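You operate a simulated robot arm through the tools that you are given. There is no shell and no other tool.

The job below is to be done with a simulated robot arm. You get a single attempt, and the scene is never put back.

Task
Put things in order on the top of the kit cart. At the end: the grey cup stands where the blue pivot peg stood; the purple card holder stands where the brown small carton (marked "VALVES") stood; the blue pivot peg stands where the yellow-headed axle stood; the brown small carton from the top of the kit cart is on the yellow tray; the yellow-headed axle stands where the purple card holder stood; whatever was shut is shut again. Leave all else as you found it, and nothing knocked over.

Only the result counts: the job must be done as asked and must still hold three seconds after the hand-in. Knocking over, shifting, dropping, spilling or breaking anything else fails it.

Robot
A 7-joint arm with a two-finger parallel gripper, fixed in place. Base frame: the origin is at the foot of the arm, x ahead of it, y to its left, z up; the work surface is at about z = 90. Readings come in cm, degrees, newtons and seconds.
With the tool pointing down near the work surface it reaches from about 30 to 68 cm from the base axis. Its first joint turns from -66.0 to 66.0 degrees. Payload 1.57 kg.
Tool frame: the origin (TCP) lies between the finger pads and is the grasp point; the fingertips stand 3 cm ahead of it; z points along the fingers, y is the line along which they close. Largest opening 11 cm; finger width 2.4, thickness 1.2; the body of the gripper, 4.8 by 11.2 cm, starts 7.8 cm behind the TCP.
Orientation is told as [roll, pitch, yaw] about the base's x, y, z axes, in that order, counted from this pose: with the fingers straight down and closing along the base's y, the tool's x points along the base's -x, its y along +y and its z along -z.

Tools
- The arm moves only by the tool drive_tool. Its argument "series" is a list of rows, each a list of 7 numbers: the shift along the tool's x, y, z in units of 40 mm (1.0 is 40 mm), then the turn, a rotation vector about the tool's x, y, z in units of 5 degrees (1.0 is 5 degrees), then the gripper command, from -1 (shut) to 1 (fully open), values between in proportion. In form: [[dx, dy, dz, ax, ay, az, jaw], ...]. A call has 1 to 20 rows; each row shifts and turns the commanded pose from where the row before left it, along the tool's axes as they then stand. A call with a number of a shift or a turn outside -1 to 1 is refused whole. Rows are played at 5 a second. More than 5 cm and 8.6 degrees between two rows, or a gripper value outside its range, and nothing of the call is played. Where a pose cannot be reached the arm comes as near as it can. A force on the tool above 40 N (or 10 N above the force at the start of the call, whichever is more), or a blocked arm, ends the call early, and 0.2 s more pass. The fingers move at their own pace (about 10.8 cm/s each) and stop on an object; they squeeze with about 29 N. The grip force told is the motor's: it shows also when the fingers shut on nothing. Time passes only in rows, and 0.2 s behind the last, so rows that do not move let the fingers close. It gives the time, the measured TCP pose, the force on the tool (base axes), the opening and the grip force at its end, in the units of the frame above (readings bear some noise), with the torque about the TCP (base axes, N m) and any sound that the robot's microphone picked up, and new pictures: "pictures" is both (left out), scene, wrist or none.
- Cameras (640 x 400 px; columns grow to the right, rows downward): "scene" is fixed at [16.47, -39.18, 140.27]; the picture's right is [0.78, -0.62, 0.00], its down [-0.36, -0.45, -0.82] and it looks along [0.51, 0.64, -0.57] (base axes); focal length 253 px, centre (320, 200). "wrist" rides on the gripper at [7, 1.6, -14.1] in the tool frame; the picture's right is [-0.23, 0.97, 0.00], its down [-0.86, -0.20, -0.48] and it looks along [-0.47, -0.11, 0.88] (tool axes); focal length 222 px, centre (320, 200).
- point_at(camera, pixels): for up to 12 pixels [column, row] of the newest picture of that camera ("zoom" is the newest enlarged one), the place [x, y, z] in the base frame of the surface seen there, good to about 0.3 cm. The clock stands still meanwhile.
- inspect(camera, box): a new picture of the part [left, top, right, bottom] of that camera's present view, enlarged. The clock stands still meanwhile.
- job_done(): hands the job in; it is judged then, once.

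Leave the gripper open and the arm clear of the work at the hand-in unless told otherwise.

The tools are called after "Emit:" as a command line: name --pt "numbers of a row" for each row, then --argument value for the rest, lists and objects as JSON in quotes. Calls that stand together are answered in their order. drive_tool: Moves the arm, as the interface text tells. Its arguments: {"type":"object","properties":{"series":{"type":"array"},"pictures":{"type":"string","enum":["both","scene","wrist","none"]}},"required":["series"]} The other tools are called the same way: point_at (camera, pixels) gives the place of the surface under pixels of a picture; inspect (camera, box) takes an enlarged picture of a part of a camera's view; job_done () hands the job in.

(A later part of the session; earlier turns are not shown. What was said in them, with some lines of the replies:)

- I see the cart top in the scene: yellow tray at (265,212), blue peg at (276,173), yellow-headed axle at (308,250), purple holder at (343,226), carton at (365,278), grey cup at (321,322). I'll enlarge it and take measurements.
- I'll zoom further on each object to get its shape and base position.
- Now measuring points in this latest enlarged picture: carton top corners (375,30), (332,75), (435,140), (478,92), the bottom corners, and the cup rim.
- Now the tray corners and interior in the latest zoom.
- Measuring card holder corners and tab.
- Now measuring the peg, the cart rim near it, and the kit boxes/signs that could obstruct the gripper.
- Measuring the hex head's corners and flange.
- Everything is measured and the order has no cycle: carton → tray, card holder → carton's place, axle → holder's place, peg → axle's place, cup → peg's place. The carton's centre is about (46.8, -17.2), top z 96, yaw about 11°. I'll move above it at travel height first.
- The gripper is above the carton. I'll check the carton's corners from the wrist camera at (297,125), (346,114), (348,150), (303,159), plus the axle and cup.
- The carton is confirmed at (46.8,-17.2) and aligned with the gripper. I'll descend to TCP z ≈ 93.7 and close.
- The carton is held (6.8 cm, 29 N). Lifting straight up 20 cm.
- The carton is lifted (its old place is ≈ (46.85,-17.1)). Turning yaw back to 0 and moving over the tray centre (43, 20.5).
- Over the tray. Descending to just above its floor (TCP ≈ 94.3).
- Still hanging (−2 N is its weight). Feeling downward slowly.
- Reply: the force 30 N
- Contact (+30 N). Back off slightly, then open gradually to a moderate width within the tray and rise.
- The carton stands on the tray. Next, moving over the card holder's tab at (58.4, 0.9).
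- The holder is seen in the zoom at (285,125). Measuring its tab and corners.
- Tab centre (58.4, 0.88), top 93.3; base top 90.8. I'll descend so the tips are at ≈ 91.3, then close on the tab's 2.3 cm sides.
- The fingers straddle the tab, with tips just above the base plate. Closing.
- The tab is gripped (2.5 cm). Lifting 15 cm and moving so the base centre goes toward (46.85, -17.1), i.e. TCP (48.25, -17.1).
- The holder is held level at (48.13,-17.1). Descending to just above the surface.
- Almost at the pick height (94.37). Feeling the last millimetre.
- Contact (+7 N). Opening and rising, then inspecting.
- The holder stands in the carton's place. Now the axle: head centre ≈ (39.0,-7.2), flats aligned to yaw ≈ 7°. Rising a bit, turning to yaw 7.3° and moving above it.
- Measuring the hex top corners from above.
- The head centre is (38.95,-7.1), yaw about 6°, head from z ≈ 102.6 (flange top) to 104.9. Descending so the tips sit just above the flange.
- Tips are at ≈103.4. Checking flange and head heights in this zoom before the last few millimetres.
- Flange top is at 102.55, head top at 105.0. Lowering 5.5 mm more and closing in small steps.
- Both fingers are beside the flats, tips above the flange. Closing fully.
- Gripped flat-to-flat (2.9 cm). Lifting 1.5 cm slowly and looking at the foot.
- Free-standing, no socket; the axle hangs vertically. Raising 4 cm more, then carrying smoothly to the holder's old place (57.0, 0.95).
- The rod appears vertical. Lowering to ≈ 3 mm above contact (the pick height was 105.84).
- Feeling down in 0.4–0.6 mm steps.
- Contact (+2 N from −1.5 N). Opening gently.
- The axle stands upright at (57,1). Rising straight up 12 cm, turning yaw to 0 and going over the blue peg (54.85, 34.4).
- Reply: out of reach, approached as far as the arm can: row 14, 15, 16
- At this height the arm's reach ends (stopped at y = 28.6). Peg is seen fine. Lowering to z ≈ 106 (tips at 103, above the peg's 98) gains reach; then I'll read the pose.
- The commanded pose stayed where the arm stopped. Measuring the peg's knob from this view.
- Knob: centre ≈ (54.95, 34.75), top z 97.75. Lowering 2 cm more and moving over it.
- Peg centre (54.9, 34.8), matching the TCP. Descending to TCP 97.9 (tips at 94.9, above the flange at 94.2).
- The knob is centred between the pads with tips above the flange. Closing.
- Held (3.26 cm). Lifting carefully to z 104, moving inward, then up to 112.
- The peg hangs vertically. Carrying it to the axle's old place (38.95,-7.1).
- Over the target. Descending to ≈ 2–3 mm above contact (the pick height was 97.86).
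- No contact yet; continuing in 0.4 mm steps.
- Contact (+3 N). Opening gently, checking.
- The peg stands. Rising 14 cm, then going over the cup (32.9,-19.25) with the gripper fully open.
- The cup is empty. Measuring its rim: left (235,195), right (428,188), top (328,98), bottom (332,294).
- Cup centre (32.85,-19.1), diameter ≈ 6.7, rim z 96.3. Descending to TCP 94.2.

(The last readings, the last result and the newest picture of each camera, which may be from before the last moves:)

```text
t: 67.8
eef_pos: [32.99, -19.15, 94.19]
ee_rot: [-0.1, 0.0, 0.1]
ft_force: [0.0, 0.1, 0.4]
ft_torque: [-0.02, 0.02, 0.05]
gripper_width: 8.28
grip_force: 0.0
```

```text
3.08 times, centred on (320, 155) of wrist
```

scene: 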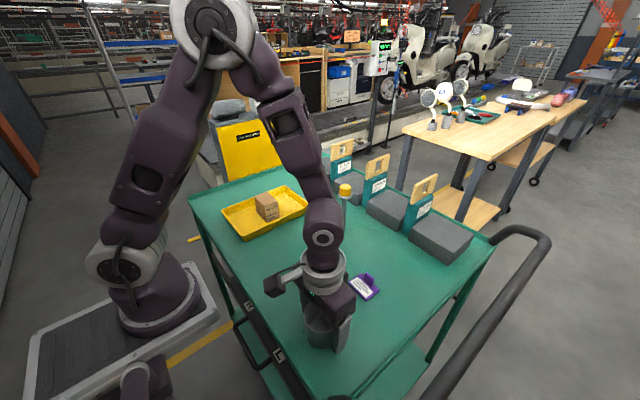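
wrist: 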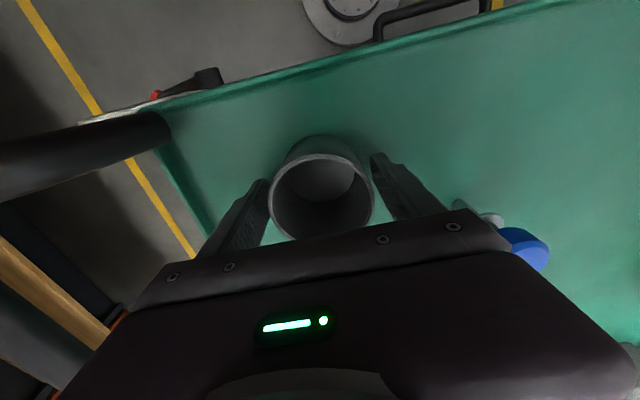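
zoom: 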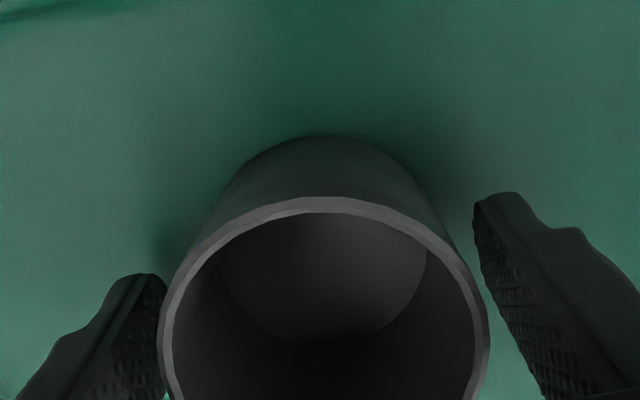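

The cup is centred between the pads. Closing.

Emit:
drive_tool --pt "0 0 0 0 0 0 0.35" --pt "0 0 0 0 0 0 0.25" --pt "0 0 0 0 0 0 0.1" --pt "0 0 0 0 0 0 -1" --pt "0 0 0 0 0 0 -1"

```text
t: 69.0
eef_pos: [33.17, -19.05, 94.26]
ee_rot: [0.1, 0.0, 0.0]
ft_force: [-0.4, 0.2, -0.1]
ft_torque: [0.0, 0.01, 0.04]
gripper_width: 6.62
grip_force: 29.1
```

scene: 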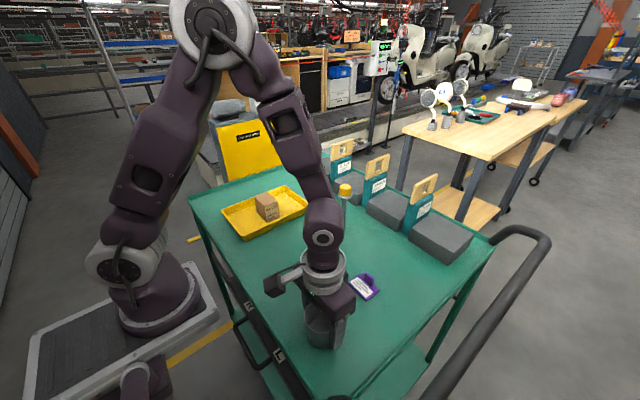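
wrist: 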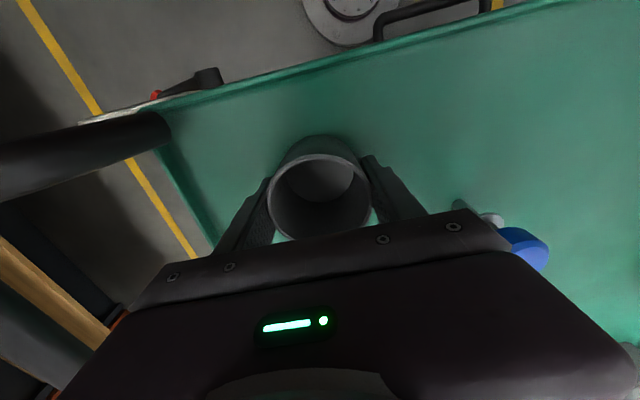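

The cup is held. Lifting to z 112.

Emit:
drive_tool --pt "0 0 -0.1 0 0 0 -1" --pt "0 0 -0.4 0 0 0 -1" --pt "0 0 -0.8 0 0 0 -1" --pt "0 0 -0.9 0 0 0 -1" --pt "0 0 -0.9 0 0 0 -1" --pt "0 0 -0.8 0 0 0 -1" --pt "0 0 -0.5 0 0 0 -1" --pt "0 0 0 0 0 0 -1"

```text
t: 70.8
eef_pos: [33.04, -19.01, 111.81]
ee_rot: [0.0, 0.0, 0.1]
ft_force: [-0.9, 0.1, 0.4]
ft_torque: [-0.02, 0.01, 0.02]
gripper_width: 6.63
grip_force: 28.9
```

scene: 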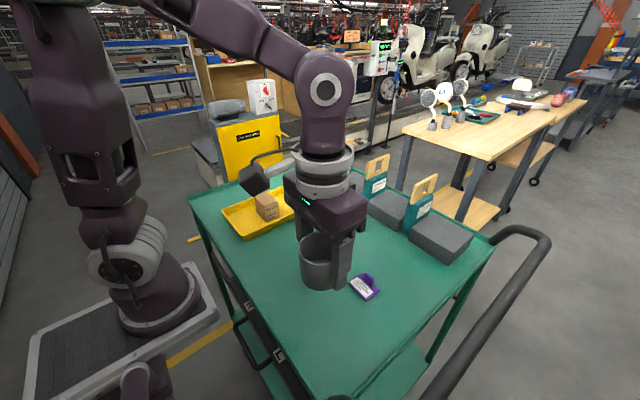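
wrist: 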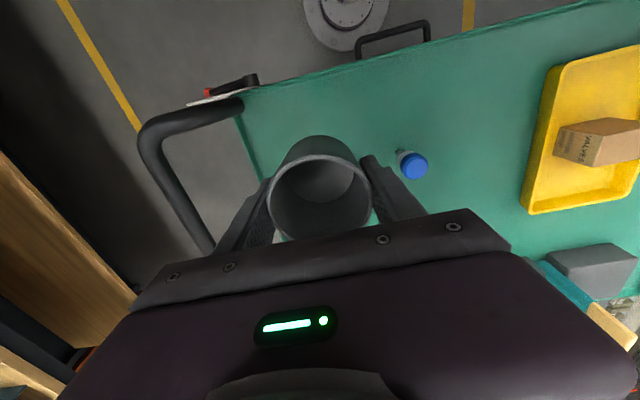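

Carrying the cup towards (53.5, 28) at z 112, which is within reach.

Emit:
drive_tool --pt "-0.154 0.353 0 0 0 0 -1" --pt "-0.256 0.589 0 0 0 0 -1" --pt "-0.384 0.883 0 0 0 0 -1" --pt "-0.384 0.883 0 0 0 0 -1" --pt "-0.384 0.883 0 0 0 0 -1" --pt "-0.384 0.883 0 0 0 0 -1" --pt "-0.384 0.883 0 0 0 0 -1" --pt "-0.384 0.883 0 0 0 0 -1" --pt "-0.384 0.883 0 0 0 0 -1" --pt "-0.384 0.883 0 0 0 0 -1" --pt "-0.384 0.883 0 0 0 0 -1" --pt "-0.384 0.883 0 0 0 0 -1" --pt "-0.384 0.883 0 0 0 0 -1" --pt "-0.3075 0.7065 0 0 0 0 -1" --pt "-0.179 0.412 0 0 0 0 -1" --pt "0 0 0 0 0 0 -1"

```text
t: 74.2
eef_pos: [53.41, 28.06, 111.95]
ee_rot: [0.0, 0.0, -0.1]
ft_force: [0.4, 0.4, 0.3]
ft_torque: [-0.04, -0.03, 0.03]
gripper_width: 6.63
grip_force: 29.0
```

scene: 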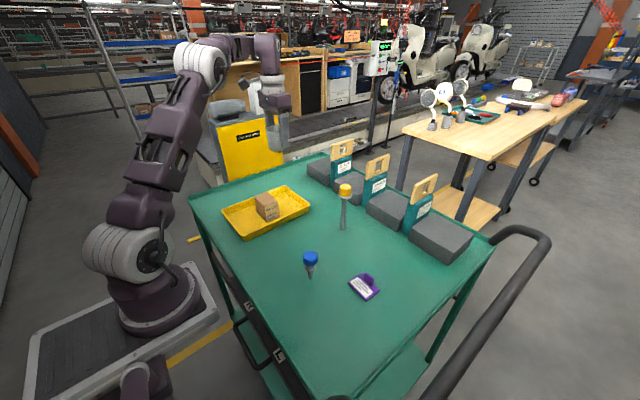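
wrist: 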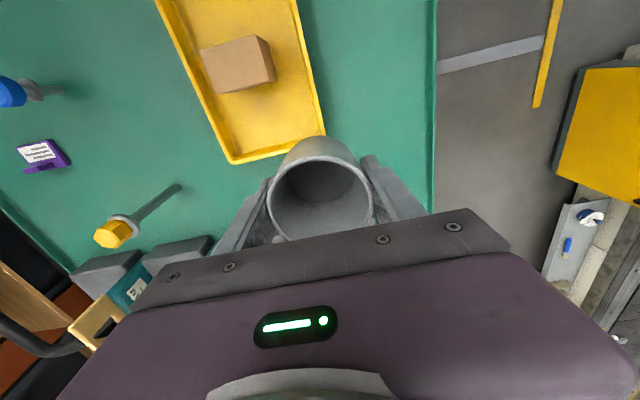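

Lowering to 104, then moving to (55.0, 34.8).

Emit:
drive_tool --pt "0 0 0.4 0 0 0 -1" --pt "0 0 0.7 0 0 0 -1" --pt "0 0 0.6 0 0 0 -1" --pt "0 0 0.25 0 0 0 -1" --pt "-0.1 0.35 0 0 0 0 -1" --pt "-0.15 0.6 0 0 0 0 -1" --pt "-0.1 0.5 0 0 0 0 -1" --pt "-0.05 0.24 0 0 0 0 -1" --pt "0 0 0 0 0 0 -1"

```text
t: 76.2
eef_pos: [54.96, 34.73, 104.05]
ee_rot: [0.0, -0.1, 0.0]
ft_force: [0.6, 0.3, -0.4]
ft_torque: [0.0, -0.02, 0.0]
gripper_width: 6.64
grip_force: 29.0
```

scene: 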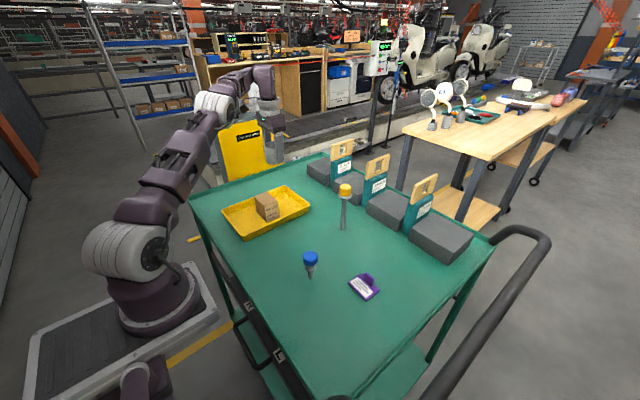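
wrist: 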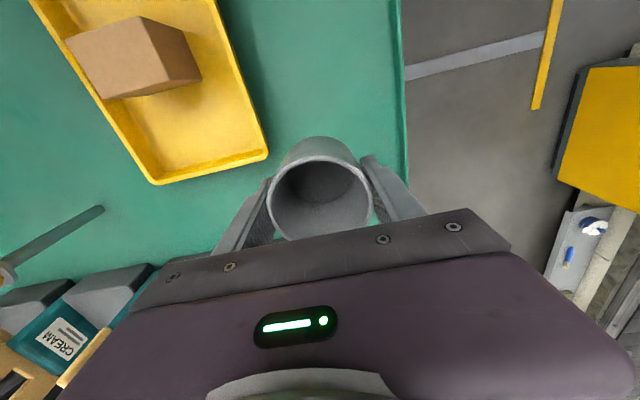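

Descending to ≈ 3 mm above contact (the pick height was 94.22).

Emit:
drive_tool --pt "0 0.01 0.3 0 0 0 -1" --pt "0 0 0.6 0 0 0 -1" --pt "0 0 0.6 0 0 0 -1" --pt "0 0 0.5 0 0 0 -1" --pt "0 0 0.25 0 0 0 -1" --pt "0 0 0.13 0 0 0 -1" --pt "0 0 0 0 0 0 -1"

Emit:
inspect --camera "scene" --box '[248, 145, 312, 195]'

```text
t: 77.8
eef_pos: [55.05, 34.81, 94.46]
ee_rot: [0.0, 0.0, 0.1]
ft_force: [0.5, 0.6, -0.4]
ft_torque: [0.01, -0.04, -0.01]
gripper_width: 6.63
grip_force: 29.2
```

scene: 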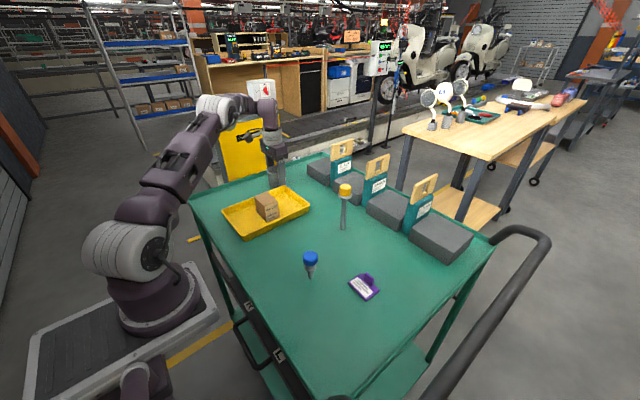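
wrist: 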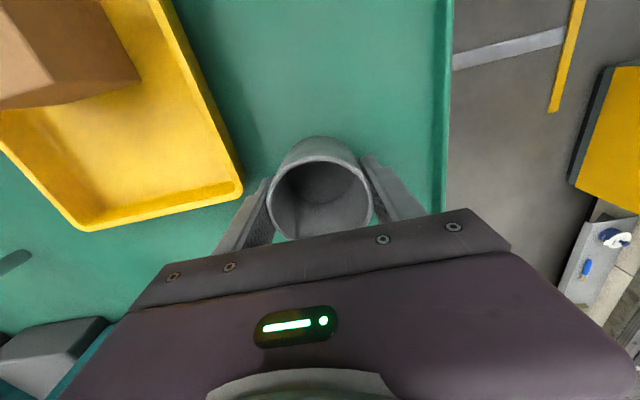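

```text
8.00 times, centred on (280, 170) of scene
```

zoom: 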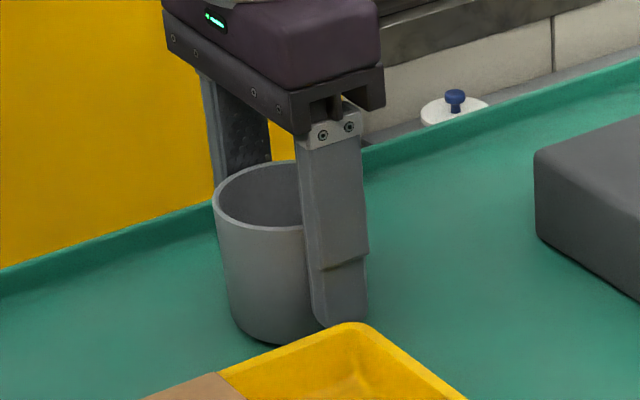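

Clear of the tray. Feeling down.

Emit:
drive_tool --pt "0 0 0.02 0 0 0 -1" --pt "0 0 0.015 0 0 0 -1" --pt "0 0 0.015 0 0 0 -1" --pt "0 0 0 0 0 0 -1" --pictures "none"

```text
t: 78.8
eef_pos: [54.98, 34.87, 94.3]
ee_rot: [0.0, 0.0, 0.0]
ft_force: [-0.5, -0.3, -0.3]
ft_torque: [0.0, 0.02, 0.01]
gripper_width: 6.61
grip_force: 28.7
```

Emit:
drive_tool --pt "0 0 0.01 0 0 0 -1" --pt "0 0 0.01 0 0 0 -1" --pt "0 0 0 0 0 0 -1" --pictures "none"

```text
t: 79.6
eef_pos: [54.96, 34.93, 94.27]
ee_rot: [0.0, 0.0, 0.0]
ft_force: [0.3, -0.2, -0.9]
ft_torque: [0.0, -0.01, -0.03]
gripper_width: 6.59
grip_force: 28.8
```

Emit:
drive_tool --pt "0 0 0.01 0 0 0 -1" --pt "0 0 0.01 0 0 0 -1" --pt "0 0 0 0 0 0 -1" --pictures "none"

```text
t: 80.4
eef_pos: [55.08, 34.73, 94.1]
ee_rot: [0.0, 0.1, 0.0]
ft_force: [-0.5, -1.1, 2.1]
ft_torque: [-0.02, 0.0, -0.03]
gripper_width: 6.62
grip_force: 28.5
```

Contact (+2 N). Opening modestly (to about 8.5 cm, staying clear of the tray), then rising straight up.

Emit:
drive_tool --pt "0 0 0 0 0 0 0.27" --pt "0 0 0 0 0 0 0.4" --pt "0 0 0 0 0 0 0.52" --pt "0 0 0 0 0 0 0.52" --pt "0 0 -0.2 0 0 0 0.52" --pt "0 0 -0.6 0 0 0 0.52" --pt "0 0 -0.9 0 0 0 0.52" --pt "0 0 -0.6 0 0 0 0.52" --pt "0 0 0 0 0 0 0.52"

Emit:
inspect --camera "scene" --box '[248, 145, 312, 195]'

```text
t: 82.4
eef_pos: [55.15, 34.94, 103.35]
ee_rot: [-0.1, 0.0, 0.0]
ft_force: [-0.2, 0.8, 0.9]
ft_torque: [-0.01, -0.04, 0.0]
gripper_width: 8.35
grip_force: 0.1
```

scene: 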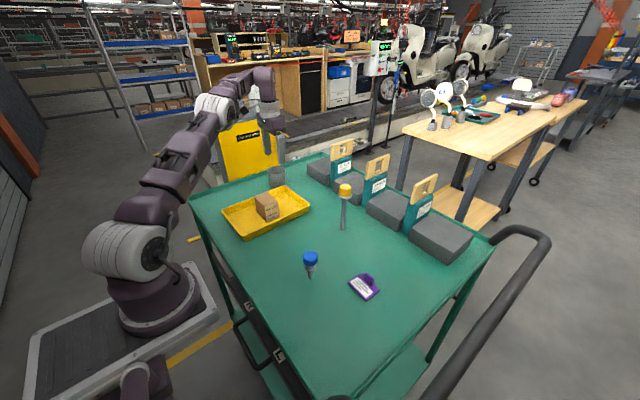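
wrist: 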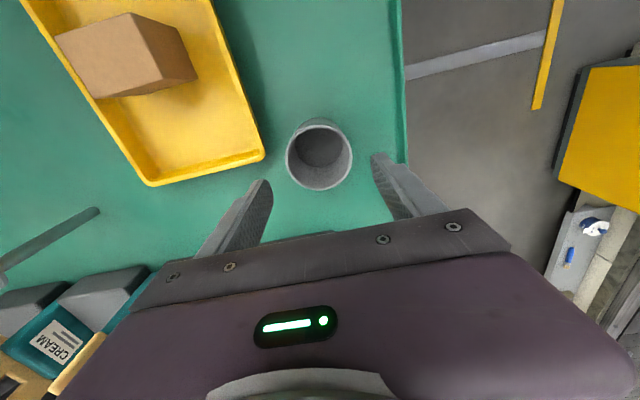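

```text
8.00 times, centred on (280, 170) of scene
```

zoom: 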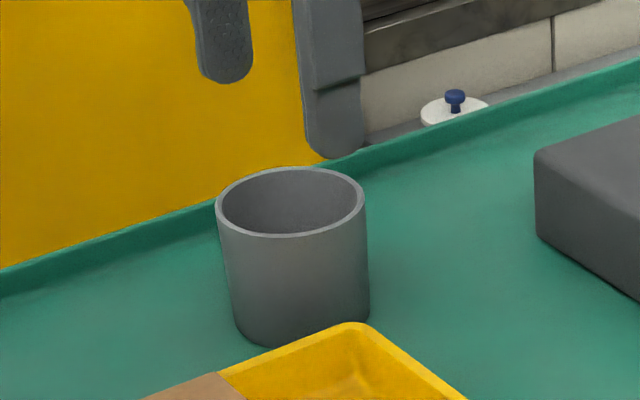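

The cup stands. Checking all final places by measurement: cup rim in the wrist view, plus the other objects in the scene view.

Emit:
point_at --camera "wrist" --pixels '[[288, 156], [350, 152], [317, 125], [322, 187]]'

Emit:
inspect --camera "scene" --box '[290, 180, 400, 305]'

```text
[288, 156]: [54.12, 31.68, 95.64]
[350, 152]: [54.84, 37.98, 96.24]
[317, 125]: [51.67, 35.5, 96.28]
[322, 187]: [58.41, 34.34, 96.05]
```

```text
3.20 times, centred on (345, 242) of scene
```

zoom: 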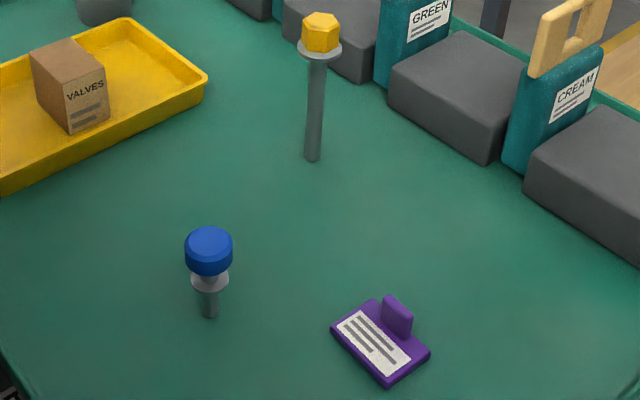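

Emit:
point_at --camera "zoom" --pixels '[[312, 157], [319, 30], [209, 315], [209, 240], [332, 330], [386, 382], [428, 350], [376, 301]]'

```text
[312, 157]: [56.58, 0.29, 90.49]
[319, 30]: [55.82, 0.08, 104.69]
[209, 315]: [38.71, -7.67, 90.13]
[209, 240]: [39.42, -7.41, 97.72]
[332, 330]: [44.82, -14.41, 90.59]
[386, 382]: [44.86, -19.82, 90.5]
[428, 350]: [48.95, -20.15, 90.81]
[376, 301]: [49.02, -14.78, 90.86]
```

All are at their targets (holder centre ≈ (46.9,-17.3), axle foot ≈ (57.0,0.8), peg ≈ (39.0,-7.2), cup ≈ (55.0,34.8), carton on tray). Retreating the arm to its start pose, well clear, gripper open.

Emit:
drive_tool --pt "0.3 -0.4 -0.2 0 0 0 0.52" --pt "0.6 -0.6 -0.5 0 0 0 0.52" --pt "0.6 -0.6 -0.6 0 0 0 0.6" --pt "0.6 -0.6 -0.6 0 0 0 0.8" --pt "0.7 -0.6 -0.6 0 0 0 1" --pt "0.7 -0.6 -0.6 0 0 0 1" --pt "0.7 -0.6 -0.6 0 0 0 1" --pt "0.7 -0.6 -0.3 0 0 0 1" --pt "0.7 -0.6 0 0 0 0 1" --pt "0.4 -0.4 0 0 0 0 1" --pt "0 0 0 0 0 0 1" --pt "0 0 0 0 0 0 1" --pt "0 0 0 0 0 0 1"

Emit:
inspect --camera "scene" --box '[180, 130, 500, 330]'

```text
t: 85.2
eef_pos: [31.18, 12.5, 119.33]
ee_rot: [0.1, -0.1, 0.0]
ft_force: [0.0, 0.8, 0.8]
ft_torque: [0.0, 0.0, -0.04]
gripper_width: 10.97
grip_force: 0.0
```

scene: 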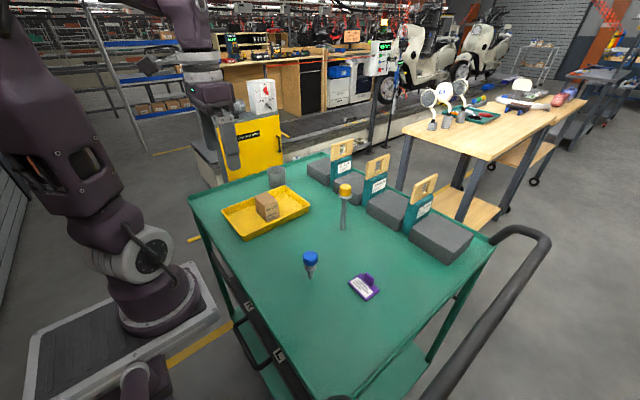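
wrist: 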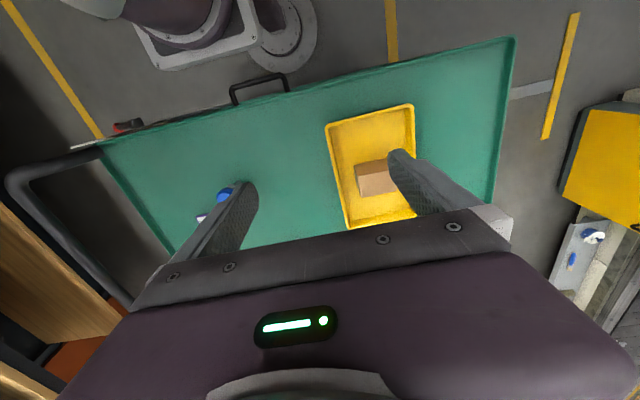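

```text
2.00 times, centred on (340, 230) of scene
```

zoom: 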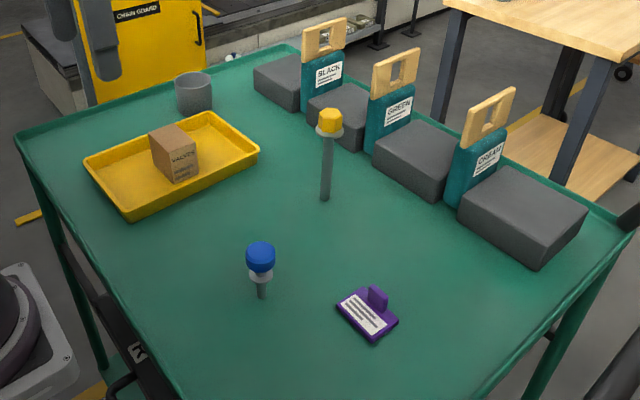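

Everything stands upright in its place, the three kits are untouched, nothing was opened, and the arm is clear with the gripper open. Handing in.

Emit:
job_done

```text
The job is handed in.
```

The job is handed in. All five items on the kit cart are where you asked, and nothing was knocked over. The hand-in gave no verdict, so the positions below are from my own camera readings just before it, good to about 0.3 cm.

| Item | Now stands | Measured position (x, y) | Target (x, y) |
|---|---|---|---|
| Grey cup | where the blue peg stood | (55.0, 34.8) | (54.9, 34.8) |
| Purple card holder | where the carton stood | (46.9, -17.3) | (46.85, -17.1) |
| Blue pivot peg | where the axle stood | (39.0, -7.2) | (38.95, -7.1) |
| Yellow-headed axle | where the card holder stood | (57.0, 0.8) | (57.0, 0.9) |
| Brown carton ("VALVES") | on the yellow tray | about (43.0, 20.5), from the arm's position at release | anywhere on the tray |

- **Carton angle:** it was turned about 11° so that it sits square with the tray.
- **Left alone:** I opened nothing, so there was nothing to shut again. The kit boxes and the tray were not touched apart from setting the carton in it.
- **Arm:** it is back at its start pose with the gripper open.
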